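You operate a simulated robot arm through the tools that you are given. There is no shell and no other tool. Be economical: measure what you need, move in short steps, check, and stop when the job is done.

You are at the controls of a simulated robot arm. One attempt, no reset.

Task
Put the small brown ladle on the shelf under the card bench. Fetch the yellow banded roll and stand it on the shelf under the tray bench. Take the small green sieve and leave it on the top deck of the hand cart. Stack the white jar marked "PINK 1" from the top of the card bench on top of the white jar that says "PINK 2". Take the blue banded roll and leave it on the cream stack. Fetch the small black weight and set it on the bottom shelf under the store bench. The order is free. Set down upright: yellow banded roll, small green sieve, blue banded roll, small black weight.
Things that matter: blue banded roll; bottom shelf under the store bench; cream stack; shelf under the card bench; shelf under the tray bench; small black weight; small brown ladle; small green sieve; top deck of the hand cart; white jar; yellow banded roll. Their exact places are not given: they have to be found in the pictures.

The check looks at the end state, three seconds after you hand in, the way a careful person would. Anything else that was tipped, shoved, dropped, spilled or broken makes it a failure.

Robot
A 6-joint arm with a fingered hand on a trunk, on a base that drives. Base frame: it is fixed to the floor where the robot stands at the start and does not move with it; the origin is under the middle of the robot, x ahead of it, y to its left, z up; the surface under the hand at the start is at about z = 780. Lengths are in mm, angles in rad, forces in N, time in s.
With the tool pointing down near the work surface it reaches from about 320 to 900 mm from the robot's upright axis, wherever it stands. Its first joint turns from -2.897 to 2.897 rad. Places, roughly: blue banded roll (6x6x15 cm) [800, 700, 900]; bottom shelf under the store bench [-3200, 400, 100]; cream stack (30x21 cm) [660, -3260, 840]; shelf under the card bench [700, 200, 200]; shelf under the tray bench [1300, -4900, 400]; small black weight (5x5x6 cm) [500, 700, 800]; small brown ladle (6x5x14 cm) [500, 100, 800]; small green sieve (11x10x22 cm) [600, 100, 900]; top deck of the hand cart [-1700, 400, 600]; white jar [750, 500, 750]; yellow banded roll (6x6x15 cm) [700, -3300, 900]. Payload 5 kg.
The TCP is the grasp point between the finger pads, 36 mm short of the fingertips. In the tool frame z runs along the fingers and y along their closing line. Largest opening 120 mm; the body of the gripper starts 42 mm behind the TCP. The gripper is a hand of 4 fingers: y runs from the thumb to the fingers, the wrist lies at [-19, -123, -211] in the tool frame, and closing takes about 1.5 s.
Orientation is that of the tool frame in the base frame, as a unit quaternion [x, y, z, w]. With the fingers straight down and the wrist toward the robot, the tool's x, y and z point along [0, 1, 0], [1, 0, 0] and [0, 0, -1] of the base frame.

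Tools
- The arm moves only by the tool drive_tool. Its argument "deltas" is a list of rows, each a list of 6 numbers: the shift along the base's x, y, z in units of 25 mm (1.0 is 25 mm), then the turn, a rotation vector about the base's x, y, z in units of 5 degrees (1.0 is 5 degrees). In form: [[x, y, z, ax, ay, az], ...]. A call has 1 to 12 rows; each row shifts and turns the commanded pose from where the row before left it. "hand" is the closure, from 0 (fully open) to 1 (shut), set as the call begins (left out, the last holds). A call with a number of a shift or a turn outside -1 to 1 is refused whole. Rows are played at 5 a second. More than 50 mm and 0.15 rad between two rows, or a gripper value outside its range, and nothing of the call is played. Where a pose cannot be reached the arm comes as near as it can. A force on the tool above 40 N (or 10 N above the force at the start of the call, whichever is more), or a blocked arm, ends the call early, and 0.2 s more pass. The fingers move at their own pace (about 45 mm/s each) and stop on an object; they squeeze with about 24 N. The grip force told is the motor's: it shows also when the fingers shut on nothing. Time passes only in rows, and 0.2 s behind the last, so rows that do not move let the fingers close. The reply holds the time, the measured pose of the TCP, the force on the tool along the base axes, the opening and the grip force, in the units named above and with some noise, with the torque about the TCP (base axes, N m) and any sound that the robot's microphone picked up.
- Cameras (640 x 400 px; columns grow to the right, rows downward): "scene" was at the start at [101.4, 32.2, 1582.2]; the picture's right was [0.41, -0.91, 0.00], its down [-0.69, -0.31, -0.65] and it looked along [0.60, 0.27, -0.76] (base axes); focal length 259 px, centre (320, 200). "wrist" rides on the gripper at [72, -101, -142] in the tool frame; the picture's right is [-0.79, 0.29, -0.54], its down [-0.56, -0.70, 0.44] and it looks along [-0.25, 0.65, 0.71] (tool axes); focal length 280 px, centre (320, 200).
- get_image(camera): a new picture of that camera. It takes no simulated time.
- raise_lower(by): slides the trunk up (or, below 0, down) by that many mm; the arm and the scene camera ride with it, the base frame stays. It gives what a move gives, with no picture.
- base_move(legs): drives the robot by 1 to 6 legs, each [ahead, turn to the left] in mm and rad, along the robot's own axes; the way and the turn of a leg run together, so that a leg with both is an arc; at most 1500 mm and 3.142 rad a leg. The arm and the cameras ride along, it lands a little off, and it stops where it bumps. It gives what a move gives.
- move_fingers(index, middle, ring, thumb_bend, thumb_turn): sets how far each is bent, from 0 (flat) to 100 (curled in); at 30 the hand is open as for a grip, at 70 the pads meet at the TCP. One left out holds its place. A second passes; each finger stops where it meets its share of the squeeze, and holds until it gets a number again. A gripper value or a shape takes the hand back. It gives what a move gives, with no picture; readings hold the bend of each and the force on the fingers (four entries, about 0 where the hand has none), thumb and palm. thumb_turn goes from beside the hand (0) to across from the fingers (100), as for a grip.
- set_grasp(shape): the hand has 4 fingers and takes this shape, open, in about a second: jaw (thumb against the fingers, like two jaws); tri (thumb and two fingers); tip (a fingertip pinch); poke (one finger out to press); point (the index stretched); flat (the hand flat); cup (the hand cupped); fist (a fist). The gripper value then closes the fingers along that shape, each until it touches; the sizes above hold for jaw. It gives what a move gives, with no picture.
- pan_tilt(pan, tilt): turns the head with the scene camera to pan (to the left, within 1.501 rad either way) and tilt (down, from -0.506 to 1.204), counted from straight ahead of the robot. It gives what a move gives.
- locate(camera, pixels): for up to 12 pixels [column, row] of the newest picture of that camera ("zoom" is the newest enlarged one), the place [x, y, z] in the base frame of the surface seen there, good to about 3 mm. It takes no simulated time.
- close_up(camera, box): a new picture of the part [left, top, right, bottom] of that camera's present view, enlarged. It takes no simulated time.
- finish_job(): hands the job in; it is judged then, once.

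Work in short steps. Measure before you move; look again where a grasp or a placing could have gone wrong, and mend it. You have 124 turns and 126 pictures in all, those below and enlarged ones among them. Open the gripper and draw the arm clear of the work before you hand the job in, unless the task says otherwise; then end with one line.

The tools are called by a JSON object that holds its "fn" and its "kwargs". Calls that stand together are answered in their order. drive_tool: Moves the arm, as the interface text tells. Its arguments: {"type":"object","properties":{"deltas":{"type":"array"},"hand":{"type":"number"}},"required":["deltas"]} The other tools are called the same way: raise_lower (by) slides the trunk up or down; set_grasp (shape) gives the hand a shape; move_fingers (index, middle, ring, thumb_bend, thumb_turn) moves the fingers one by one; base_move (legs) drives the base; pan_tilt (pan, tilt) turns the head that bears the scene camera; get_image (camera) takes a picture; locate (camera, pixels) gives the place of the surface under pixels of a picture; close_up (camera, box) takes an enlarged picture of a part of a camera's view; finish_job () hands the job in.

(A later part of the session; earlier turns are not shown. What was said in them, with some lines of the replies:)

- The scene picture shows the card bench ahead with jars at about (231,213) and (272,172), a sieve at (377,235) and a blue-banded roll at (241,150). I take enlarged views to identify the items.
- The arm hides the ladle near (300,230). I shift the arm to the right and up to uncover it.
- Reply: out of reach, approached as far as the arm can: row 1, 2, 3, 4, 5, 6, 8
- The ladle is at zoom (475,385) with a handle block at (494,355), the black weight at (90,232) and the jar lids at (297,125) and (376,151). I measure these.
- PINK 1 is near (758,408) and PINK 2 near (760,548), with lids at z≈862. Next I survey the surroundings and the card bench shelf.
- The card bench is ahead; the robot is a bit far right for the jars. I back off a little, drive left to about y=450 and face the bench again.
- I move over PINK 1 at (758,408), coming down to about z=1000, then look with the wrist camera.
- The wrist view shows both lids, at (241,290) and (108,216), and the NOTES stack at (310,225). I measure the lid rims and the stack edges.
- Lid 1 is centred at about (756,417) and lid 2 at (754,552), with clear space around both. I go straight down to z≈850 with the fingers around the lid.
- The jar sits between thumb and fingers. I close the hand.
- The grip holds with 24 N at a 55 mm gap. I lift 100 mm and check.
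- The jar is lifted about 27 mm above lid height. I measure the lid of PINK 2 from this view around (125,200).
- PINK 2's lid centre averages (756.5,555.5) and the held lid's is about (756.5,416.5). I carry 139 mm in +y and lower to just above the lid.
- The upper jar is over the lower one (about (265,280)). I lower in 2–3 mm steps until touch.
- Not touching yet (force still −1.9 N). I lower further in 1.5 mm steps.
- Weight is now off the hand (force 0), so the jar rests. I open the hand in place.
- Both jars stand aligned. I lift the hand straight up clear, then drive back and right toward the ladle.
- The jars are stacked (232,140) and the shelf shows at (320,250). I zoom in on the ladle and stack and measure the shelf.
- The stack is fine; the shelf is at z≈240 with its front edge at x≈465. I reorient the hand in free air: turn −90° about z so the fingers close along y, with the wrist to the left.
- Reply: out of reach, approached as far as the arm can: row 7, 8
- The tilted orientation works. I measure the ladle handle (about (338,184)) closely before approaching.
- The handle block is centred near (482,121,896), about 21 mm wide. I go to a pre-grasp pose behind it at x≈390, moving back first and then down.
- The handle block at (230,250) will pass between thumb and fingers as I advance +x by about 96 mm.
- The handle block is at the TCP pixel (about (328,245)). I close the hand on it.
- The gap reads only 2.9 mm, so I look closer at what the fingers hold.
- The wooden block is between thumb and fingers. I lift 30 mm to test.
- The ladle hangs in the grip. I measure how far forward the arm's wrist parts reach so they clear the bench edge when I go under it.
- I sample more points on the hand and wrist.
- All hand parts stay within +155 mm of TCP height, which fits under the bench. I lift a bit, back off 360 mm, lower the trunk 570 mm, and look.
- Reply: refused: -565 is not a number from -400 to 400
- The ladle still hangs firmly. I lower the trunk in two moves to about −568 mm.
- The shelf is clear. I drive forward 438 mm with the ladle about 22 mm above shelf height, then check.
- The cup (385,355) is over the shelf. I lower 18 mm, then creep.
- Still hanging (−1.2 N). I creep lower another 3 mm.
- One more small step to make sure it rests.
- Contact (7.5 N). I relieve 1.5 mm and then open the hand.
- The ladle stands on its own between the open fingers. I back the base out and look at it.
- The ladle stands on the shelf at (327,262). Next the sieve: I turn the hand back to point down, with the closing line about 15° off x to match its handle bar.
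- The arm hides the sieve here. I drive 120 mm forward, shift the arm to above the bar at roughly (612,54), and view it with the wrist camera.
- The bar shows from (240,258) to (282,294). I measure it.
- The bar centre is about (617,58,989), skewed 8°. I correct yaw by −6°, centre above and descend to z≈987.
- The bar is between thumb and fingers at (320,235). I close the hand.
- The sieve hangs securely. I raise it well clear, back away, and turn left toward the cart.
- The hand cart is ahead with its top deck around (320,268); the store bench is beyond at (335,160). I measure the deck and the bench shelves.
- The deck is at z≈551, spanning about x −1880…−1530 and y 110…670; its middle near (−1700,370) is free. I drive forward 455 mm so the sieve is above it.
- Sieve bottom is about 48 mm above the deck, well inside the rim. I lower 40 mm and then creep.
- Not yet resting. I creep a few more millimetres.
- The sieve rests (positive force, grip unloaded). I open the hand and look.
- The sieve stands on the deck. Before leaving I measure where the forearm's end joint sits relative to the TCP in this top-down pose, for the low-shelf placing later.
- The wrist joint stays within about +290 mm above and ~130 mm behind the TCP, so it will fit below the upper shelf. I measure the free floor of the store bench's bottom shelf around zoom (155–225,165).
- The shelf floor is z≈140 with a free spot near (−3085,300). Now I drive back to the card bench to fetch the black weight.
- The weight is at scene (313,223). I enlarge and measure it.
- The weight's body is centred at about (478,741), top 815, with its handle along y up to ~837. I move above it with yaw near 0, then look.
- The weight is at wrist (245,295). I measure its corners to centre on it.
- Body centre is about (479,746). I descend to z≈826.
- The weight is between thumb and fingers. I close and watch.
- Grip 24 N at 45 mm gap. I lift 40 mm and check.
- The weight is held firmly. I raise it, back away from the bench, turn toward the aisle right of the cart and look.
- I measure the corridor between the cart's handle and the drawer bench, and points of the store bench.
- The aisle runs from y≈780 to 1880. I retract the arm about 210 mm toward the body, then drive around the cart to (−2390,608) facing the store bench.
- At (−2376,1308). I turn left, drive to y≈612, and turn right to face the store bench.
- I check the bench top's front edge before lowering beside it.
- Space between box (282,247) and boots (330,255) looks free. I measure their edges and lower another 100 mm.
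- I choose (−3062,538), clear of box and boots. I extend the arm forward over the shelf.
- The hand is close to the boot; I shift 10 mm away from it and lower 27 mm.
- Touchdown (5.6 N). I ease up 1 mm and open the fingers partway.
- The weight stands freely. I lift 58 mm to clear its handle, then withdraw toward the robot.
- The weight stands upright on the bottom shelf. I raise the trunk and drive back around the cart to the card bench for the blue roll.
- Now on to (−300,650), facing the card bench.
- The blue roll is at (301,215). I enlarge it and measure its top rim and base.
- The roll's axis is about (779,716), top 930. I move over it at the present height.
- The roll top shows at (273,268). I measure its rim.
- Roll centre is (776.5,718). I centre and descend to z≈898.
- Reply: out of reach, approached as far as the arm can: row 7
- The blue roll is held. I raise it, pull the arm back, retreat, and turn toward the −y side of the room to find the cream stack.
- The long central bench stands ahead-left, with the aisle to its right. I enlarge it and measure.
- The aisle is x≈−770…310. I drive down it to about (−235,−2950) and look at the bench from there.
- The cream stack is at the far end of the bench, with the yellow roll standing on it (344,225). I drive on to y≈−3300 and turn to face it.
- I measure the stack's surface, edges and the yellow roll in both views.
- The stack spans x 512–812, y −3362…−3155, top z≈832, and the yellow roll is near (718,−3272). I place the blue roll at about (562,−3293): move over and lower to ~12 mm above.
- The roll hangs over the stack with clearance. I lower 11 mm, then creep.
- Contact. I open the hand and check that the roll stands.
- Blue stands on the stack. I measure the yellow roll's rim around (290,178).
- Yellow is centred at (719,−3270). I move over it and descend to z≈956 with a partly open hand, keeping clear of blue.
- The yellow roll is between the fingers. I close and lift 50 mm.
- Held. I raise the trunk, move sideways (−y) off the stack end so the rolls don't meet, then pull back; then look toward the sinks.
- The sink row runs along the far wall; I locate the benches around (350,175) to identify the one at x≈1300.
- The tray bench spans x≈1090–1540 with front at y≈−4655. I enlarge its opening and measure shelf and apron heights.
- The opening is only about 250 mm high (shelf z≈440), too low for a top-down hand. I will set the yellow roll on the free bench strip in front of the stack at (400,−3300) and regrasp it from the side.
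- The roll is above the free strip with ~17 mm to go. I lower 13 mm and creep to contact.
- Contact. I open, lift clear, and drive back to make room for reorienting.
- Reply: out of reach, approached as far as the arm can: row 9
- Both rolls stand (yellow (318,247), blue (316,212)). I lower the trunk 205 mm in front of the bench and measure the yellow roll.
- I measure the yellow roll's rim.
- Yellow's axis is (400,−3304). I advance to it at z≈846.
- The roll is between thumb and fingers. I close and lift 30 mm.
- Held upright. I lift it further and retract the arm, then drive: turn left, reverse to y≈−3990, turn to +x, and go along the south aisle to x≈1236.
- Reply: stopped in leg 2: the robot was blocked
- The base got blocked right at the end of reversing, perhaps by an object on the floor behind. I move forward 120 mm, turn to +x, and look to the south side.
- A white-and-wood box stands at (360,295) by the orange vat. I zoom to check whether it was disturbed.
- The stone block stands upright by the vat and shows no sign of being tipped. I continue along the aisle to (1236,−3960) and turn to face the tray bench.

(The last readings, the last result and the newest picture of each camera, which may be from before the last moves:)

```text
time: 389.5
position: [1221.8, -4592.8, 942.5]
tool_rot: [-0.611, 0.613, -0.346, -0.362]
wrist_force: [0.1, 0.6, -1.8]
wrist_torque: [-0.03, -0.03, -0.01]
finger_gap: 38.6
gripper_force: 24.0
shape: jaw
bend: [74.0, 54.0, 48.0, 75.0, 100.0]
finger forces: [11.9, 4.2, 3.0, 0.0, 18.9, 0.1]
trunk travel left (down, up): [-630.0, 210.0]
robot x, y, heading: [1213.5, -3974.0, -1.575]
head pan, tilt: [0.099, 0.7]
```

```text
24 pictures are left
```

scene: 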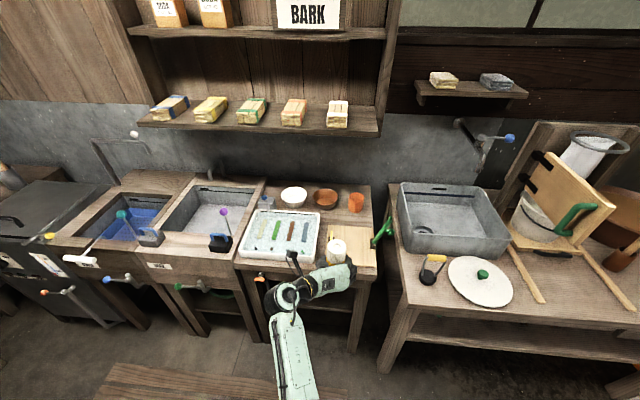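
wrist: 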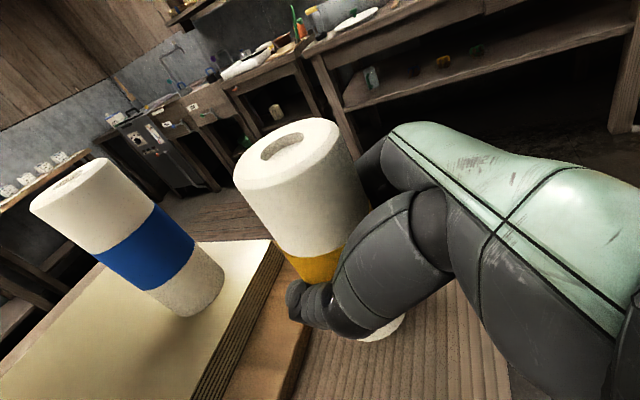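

I back off 110 mm, lower the trunk to just above shelf height and look at the opening.

{"fn": "base_move", "kwargs": {"legs": [[-110, 0]]}}

{"fn": "raise_lower", "kwargs": {"by": -300}}

{"fn": "raise_lower", "kwargs": {"by": -109}}

{"fn": "get_image", "kwargs": {"camera": "wrist"}}

{"fn": "pan_tilt", "kwargs": {"pan": 0.0, "tilt": 0.6}}

{"fn": "get_image", "kwargs": {"camera": "scene"}}

```text
time: 390.8
position: [1222.9, -4484.0, 942.2]
tool_rot: [-0.612, 0.613, -0.347, -0.361]
wrist_force: [0.2, 0.5, -1.2]
wrist_torque: [-0.04, 0.02, 0.01]
finger_gap: 38.9
gripper_force: 24.3
shape: jaw
bend: [74.0, 54.0, 48.0, 75.0, 100.0]
finger forces: [11.9, 4.2, 3.0, 0.1, 19.0, 0.0]
trunk travel left (down, up): [-630.0, 210.0]
robot x, y, heading: [1216.9, -3858.8, -1.568]
head pan, tilt: [0.099, 0.7]
```

```text
time: 393.8
position: [1223.6, -4481.9, 642.4]
tool_rot: [-0.612, 0.613, -0.346, -0.36]
wrist_force: [0.0, -0.2, -1.2]
wrist_torque: [0.01, -0.02, 0.02]
finger_gap: 38.7
gripper_force: 24.0
shape: jaw
bend: [74.0, 54.0, 48.0, 75.0, 100.0]
finger forces: [11.9, 4.3, 3.0, 0.1, 18.8, 0.0]
trunk travel left (down, up): [-330.0, 510.0]
robot x, y, heading: [1212.4, -3860.1, -1.568]
head pan, tilt: [0.099, 0.7]
```

```text
time: 395.2
position: [1222.7, -4482.3, 534.0]
tool_rot: [-0.612, 0.613, -0.346, -0.36]
wrist_force: [0.3, -0.2, -0.9]
wrist_torque: [-0.03, 0.0, 0.02]
finger_gap: 38.6
gripper_force: 24.0
shape: jaw
bend: [74.0, 54.0, 48.0, 75.0, 100.0]
finger forces: [11.8, 4.2, 3.0, 0.0, 18.8, 0.0]
trunk travel left (down, up): [-221.0, 619.0]
robot x, y, heading: [1214.5, -3859.5, -1.568]
head pan, tilt: [0.099, 0.7]
```

```text
23 pictures are left
```

wrist: 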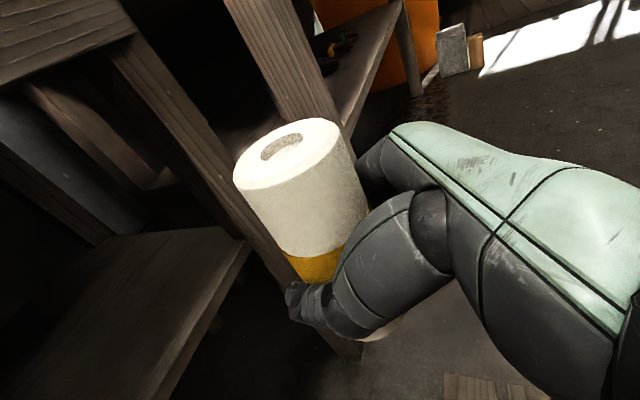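

```text
time: 395.9
position: [1222.0, -4482.8, 533.1]
tool_rot: [-0.612, 0.613, -0.346, -0.361]
wrist_force: [0.1, 0.2, -1.6]
wrist_torque: [0.0, 0.0, -0.04]
finger_gap: 38.7
gripper_force: 23.7
shape: jaw
bend: [74.0, 54.0, 48.0, 75.0, 100.0]
finger forces: [12.0, 4.2, 3.0, 0.0, 18.8, 0.0]
trunk travel left (down, up): [-221.0, 619.0]
robot x, y, heading: [1216.1, -3859.8, -1.57]
head pan, tilt: [0.0, 0.6]
```

```text
22 pictures are left
```

scene: 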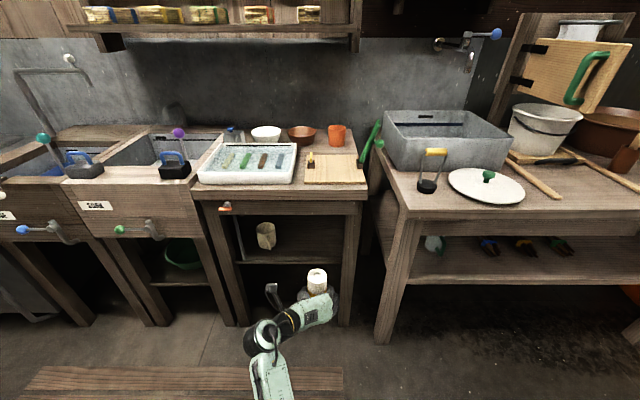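

The opening between legs at (235,260) and (350,250) shows the mug at (266,235). I measure the shelf, legs and apron.

{"fn": "locate", "kwargs": {"camera": "scene", "pixels": [[343, 250], [340, 235], [225, 225], [266, 245], [300, 258], [300, 263], [330, 255], [290, 245], [290, 213], [290, 207], [276, 240], [242, 262]]}}

{"fn": "close_up", "kwargs": {"camera": "scene", "box": [200, 180, 380, 300]}}

```text
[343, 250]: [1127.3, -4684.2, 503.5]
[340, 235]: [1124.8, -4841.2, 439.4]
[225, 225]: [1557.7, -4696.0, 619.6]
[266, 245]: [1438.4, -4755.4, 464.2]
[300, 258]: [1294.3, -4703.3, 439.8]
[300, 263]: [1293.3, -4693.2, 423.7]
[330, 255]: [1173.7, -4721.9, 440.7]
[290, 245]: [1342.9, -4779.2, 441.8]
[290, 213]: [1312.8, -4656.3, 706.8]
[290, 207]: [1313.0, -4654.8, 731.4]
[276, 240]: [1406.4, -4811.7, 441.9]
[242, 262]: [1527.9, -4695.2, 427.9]
```

```text
3.33 times, centred on (290, 240) of scene
```

zoom: 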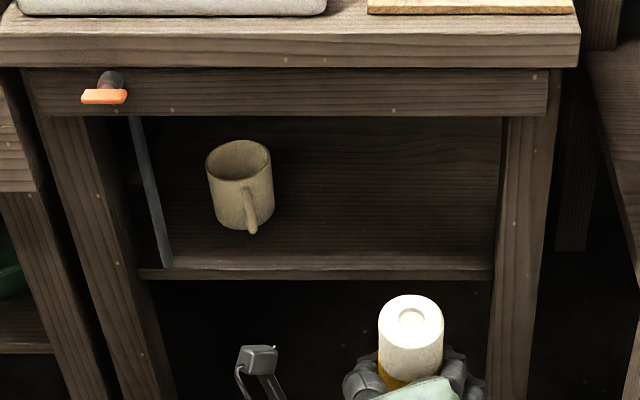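

Shelf z≈440, front edge y≈−4692, right leg inner face x≈1130, mug at x≈1440. I shift 40 mm in +x and drive 270 mm forward.

{"fn": "drive_tool", "kwargs": {"deltas": [[0.8, 0, 0, 0, 0, 0], [0.8, 0, 0, 0, 0, 0], [0, 0, 0, 0, 0, 0]]}}

{"fn": "base_move", "kwargs": {"legs": [[270, 0]]}}

{"fn": "get_image", "kwargs": {"camera": "wrist"}}

{"fn": "close_up", "kwargs": {"camera": "scene", "box": [200, 180, 400, 320]}}

```text
time: 396.7
position: [1263.6, -4482.5, 533.6]
tool_rot: [-0.612, 0.613, -0.346, -0.36]
wrist_force: [-0.9, -0.1, -0.8]
wrist_torque: [0.0, 0.0, 0.0]
finger_gap: 38.7
gripper_force: 23.7
shape: jaw
bend: [74.0, 54.0, 48.0, 75.0, 100.0]
finger forces: [11.9, 4.2, 3.0, 0.0, 19.0, 0.0]
trunk travel left (down, up): [-221.0, 619.0]
robot x, y, heading: [1213.4, -3860.7, -1.573]
head pan, tilt: [0.0, 0.6]
```

```text
time: 398.7
position: [1263.1, -4754.7, 532.6]
tool_rot: [-0.611, 0.613, -0.346, -0.361]
wrist_force: [0.5, 0.0, -2.0]
wrist_torque: [-0.04, 0.03, 0.02]
finger_gap: 38.7
gripper_force: 24.2
shape: jaw
bend: [74.0, 54.0, 48.0, 75.0, 100.0]
finger forces: [11.9, 4.3, 3.0, 0.1, 18.9, 0.0]
trunk travel left (down, up): [-221.0, 619.0]
robot x, y, heading: [1216.9, -4128.1, -1.571]
head pan, tilt: [0.0, 0.6]
```

```text
20 pictures are left
```

wrist: 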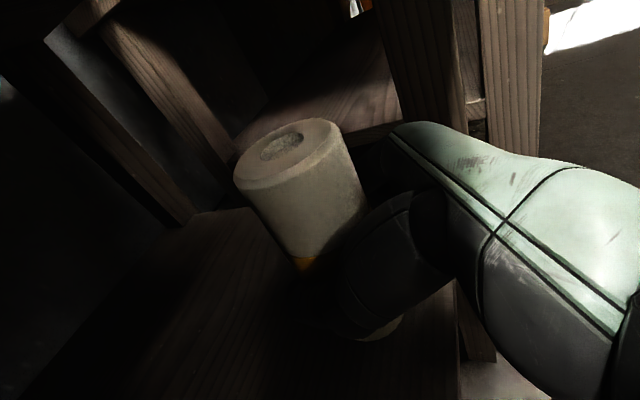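

```text
2.86 times, centred on (300, 250) of scene
```

zoom: 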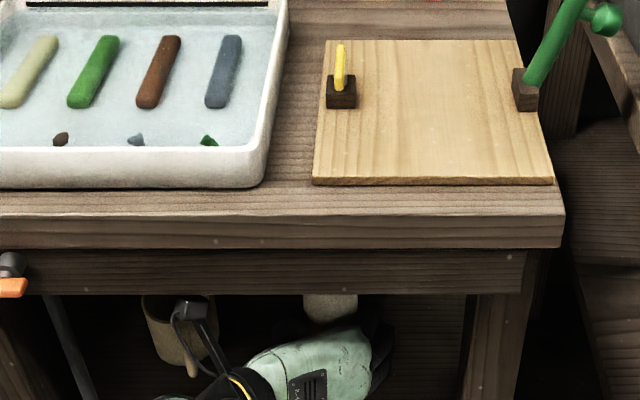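

The roll is inside the opening, in free space. I lower 20 mm and creep to contact.

{"fn": "drive_tool", "kwargs": {"deltas": [[0, 0, -0.3, 0, 0, 0], [0, 0, -0.3, 0, 0, 0], [0, 0, -0.2, 0, 0, 0], [0, 0, 0, 0, 0, 0]]}}

{"fn": "drive_tool", "kwargs": {"deltas": [[0, 0, -0.08, 0, 0, 0], [0, 0, -0.08, 0, 0, 0], [0, 0, 0, 0, 0, 0]]}}

```text
time: 399.7
position: [1262.0, -4753.4, 514.0]
tool_rot: [-0.612, 0.614, -0.345, -0.36]
wrist_force: [0.0, 0.5, -1.0]
wrist_torque: [-0.02, -0.02, 0.0]
finger_gap: 38.8
gripper_force: 23.9
shape: jaw
bend: [74.0, 54.0, 48.0, 75.0, 100.0]
finger forces: [12.0, 4.2, 3.0, 0.0, 18.9, 0.0]
trunk travel left (down, up): [-221.0, 619.0]
robot x, y, heading: [1212.5, -4130.2, -1.571]
head pan, tilt: [0.0, 0.6]
```

```text
time: 400.5
position: [1261.8, -4755.3, 508.9]
tool_rot: [-0.611, 0.614, -0.346, -0.36]
wrist_force: [0.9, -0.3, -0.3]
wrist_torque: [-0.02, 0.03, 0.0]
finger_gap: 38.4
gripper_force: 24.4
shape: jaw
bend: [74.0, 54.0, 48.0, 75.0, 100.0]
finger forces: [11.9, 4.3, 2.9, 0.1, 19.0, 0.0]
trunk travel left (down, up): [-221.0, 619.0]
robot x, y, heading: [1215.3, -4126.8, -1.57]
head pan, tilt: [0.0, 0.6]
```

Almost there; two more small steps.

{"fn": "drive_tool", "kwargs": {"deltas": [[0, 0, -0.06, 0, 0, 0], [0, 0, -0.04, 0, 0, 0], [0, 0, 0, 0, 0, 0]]}}

```text
time: 401.3
position: [1262.3, -4753.9, 507.7]
tool_rot: [-0.611, 0.613, -0.347, -0.362]
wrist_force: [0.0, -0.3, 4.9]
wrist_torque: [0.05, 0.19, 0.03]
finger_gap: 38.9
gripper_force: 23.8
shape: jaw
bend: [74.0, 54.0, 48.0, 75.0, 100.0]
finger forces: [12.2, 4.1, 3.6, 0.0, 19.2, 0.1]
trunk travel left (down, up): [-221.0, 619.0]
robot x, y, heading: [1216.4, -4134.2, -1.573]
head pan, tilt: [0.0, 0.6]
```

Contact (4.9 N). I open the hand and check the roll.

{"fn": "drive_tool", "kwargs": {"deltas": [[0, 0, 0, 0, 0, 0], [0, 0, 0, 0, 0, 0], [0, 0, 0, 0, 0, 0], [0, 0, 0, 0, 0, 0], [0, 0, 0, 0, 0, 0], [0, 0, 0, 0, 0, 0], [0, 0, 0, 0, 0, 0], [0, 0, 0, 0, 0, 0]], "hand": 0}}

{"fn": "get_image", "kwargs": {"camera": "wrist"}}

```text
time: 403.1
position: [1262.2, -4754.1, 506.7]
tool_rot: [-0.611, 0.614, -0.345, -0.361]
wrist_force: [0.1, -0.3, 0.3]
wrist_torque: [0.02, 0.04, 0.0]
finger_gap: 119.6
gripper_force: 0.1
shape: jaw
bend: [30.0, 30.0, 30.0, 30.0, 98.0]
finger forces: [0.0, 0.1, 0.1, 0.1, 0.0, 0.1]
trunk travel left (down, up): [-221.0, 619.0]
robot x, y, heading: [1209.1, -4132.4, -1.572]
head pan, tilt: [0.0, 0.6]
```

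```text
18 pictures are left
```

wrist: 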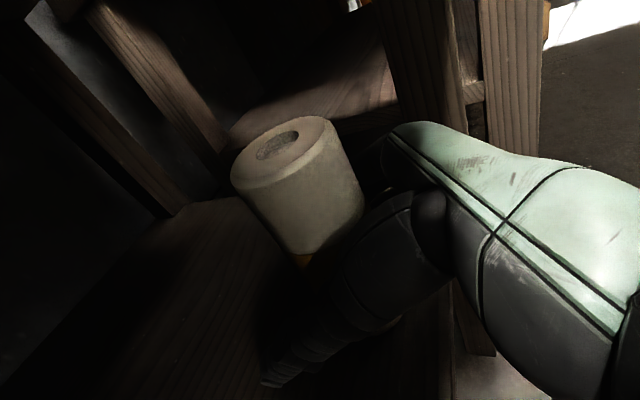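

The roll stands free. I drive straight back out and look at it.

{"fn": "base_move", "kwargs": {"legs": [[-260, 0]]}}

{"fn": "close_up", "kwargs": {"camera": "scene", "box": [200, 180, 380, 300]}}

{"fn": "get_image", "kwargs": {"camera": "wrist"}}

```text
time: 405.1
position: [1264.7, -4491.5, 507.7]
tool_rot: [-0.612, 0.613, -0.345, -0.361]
wrist_force: [0.4, 0.0, 0.2]
wrist_torque: [0.04, -0.01, -0.03]
finger_gap: 119.7
gripper_force: 0.0
shape: jaw
bend: [30.0, 30.0, 30.0, 30.0, 98.0]
finger forces: [0.0, 0.0, 0.0, 0.1, 0.1, 0.0]
trunk travel left (down, up): [-221.0, 619.0]
robot x, y, heading: [1216.4, -3867.5, -1.572]
head pan, tilt: [0.0, 0.6]
```

```text
3.33 times, centred on (290, 240) of scene
```

zoom: 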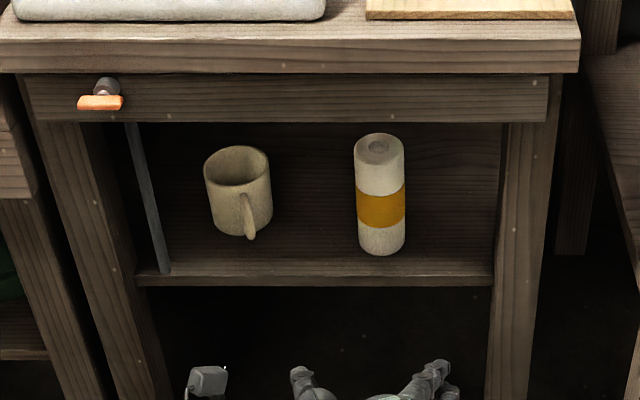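

```text
16 pictures are left
```

wrist: 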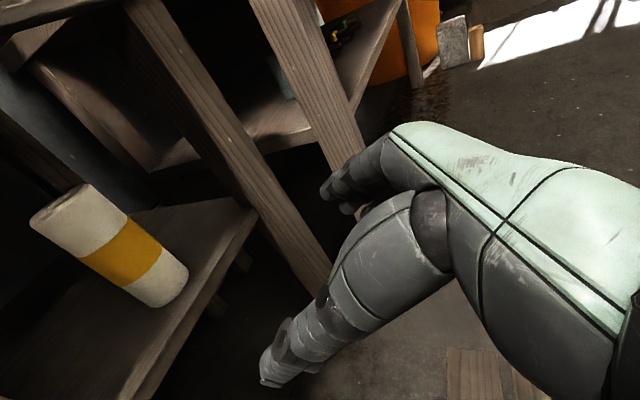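

The yellow roll stands upright on the tray bench shelf. I check the stone block area (wrist (460,40)) and the blue roll before handing in.

{"fn": "raise_lower", "kwargs": {"by": 300}}

{"fn": "pan_tilt", "kwargs": {"pan": -1.2, "tilt": 0.5}}

{"fn": "get_image", "kwargs": {"camera": "scene"}}

```text
time: 408.1
position: [1262.0, -4491.5, 806.6]
tool_rot: [-0.612, 0.612, -0.346, -0.361]
wrist_force: [-1.0, -0.9, -0.1]
wrist_torque: [0.01, 0.03, 0.0]
finger_gap: 119.5
gripper_force: 0.0
shape: jaw
bend: [30.0, 30.0, 30.0, 30.0, 98.0]
finger forces: [0.1, 0.1, 0.0, 0.0, 0.0, 0.0]
trunk travel left (down, up): [-521.0, 319.0]
robot x, y, heading: [1214.7, -3870.4, -1.571]
head pan, tilt: [0.0, 0.6]
```

```text
time: 409.5
position: [1264.1, -4492.9, 807.1]
tool_rot: [-0.612, 0.613, -0.345, -0.361]
wrist_force: [-0.4, 0.2, -0.1]
wrist_torque: [0.0, 0.01, -0.04]
finger_gap: 119.5
gripper_force: 0.0
shape: jaw
bend: [30.0, 30.0, 30.0, 30.0, 98.0]
finger forces: [0.0, 0.0, 0.0, 0.0, 0.0, 0.0]
trunk travel left (down, up): [-521.0, 319.0]
robot x, y, heading: [1212.6, -3870.1, -1.567]
head pan, tilt: [-1.201, 0.499]
```

```text
15 pictures are left
```

scene: 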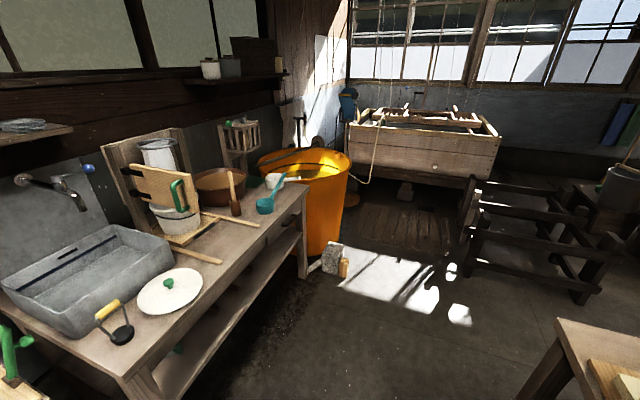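

{"fn": "close_up", "kwargs": {"camera": "scene", "box": [290, 220, 390, 300]}}

{"fn": "locate", "kwargs": {"camera": "zoom", "pixels": [[210, 180], [255, 150], [325, 200], [340, 270], [345, 245], [250, 290], [290, 200]]}}

```text
5.00 times, centred on (340, 260) of scene
```

zoom: 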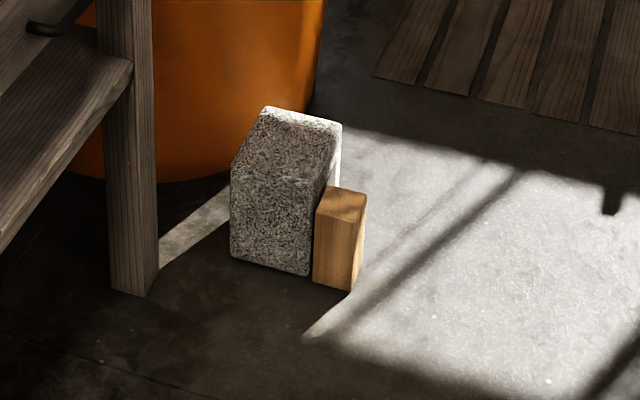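

```text
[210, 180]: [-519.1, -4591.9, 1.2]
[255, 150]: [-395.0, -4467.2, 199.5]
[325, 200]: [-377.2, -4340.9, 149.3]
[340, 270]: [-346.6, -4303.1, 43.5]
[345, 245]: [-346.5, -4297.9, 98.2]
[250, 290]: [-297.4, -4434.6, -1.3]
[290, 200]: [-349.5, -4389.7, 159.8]
```

The stone block and its wooden piece are upright and flush, and in the later view the blue roll was still standing on the stack. All six items are placed, and the hand is open and clear, so I hand in.

{"fn": "finish_job", "kwargs": {}}

```text
The job is handed in.
```

All six items are placed and the job is handed in, but while reversing the robot bumped something by the orange vat, most likely a stone-and-wood block. I can't rule out that it moved a few centimetres; it was still upright afterwards.
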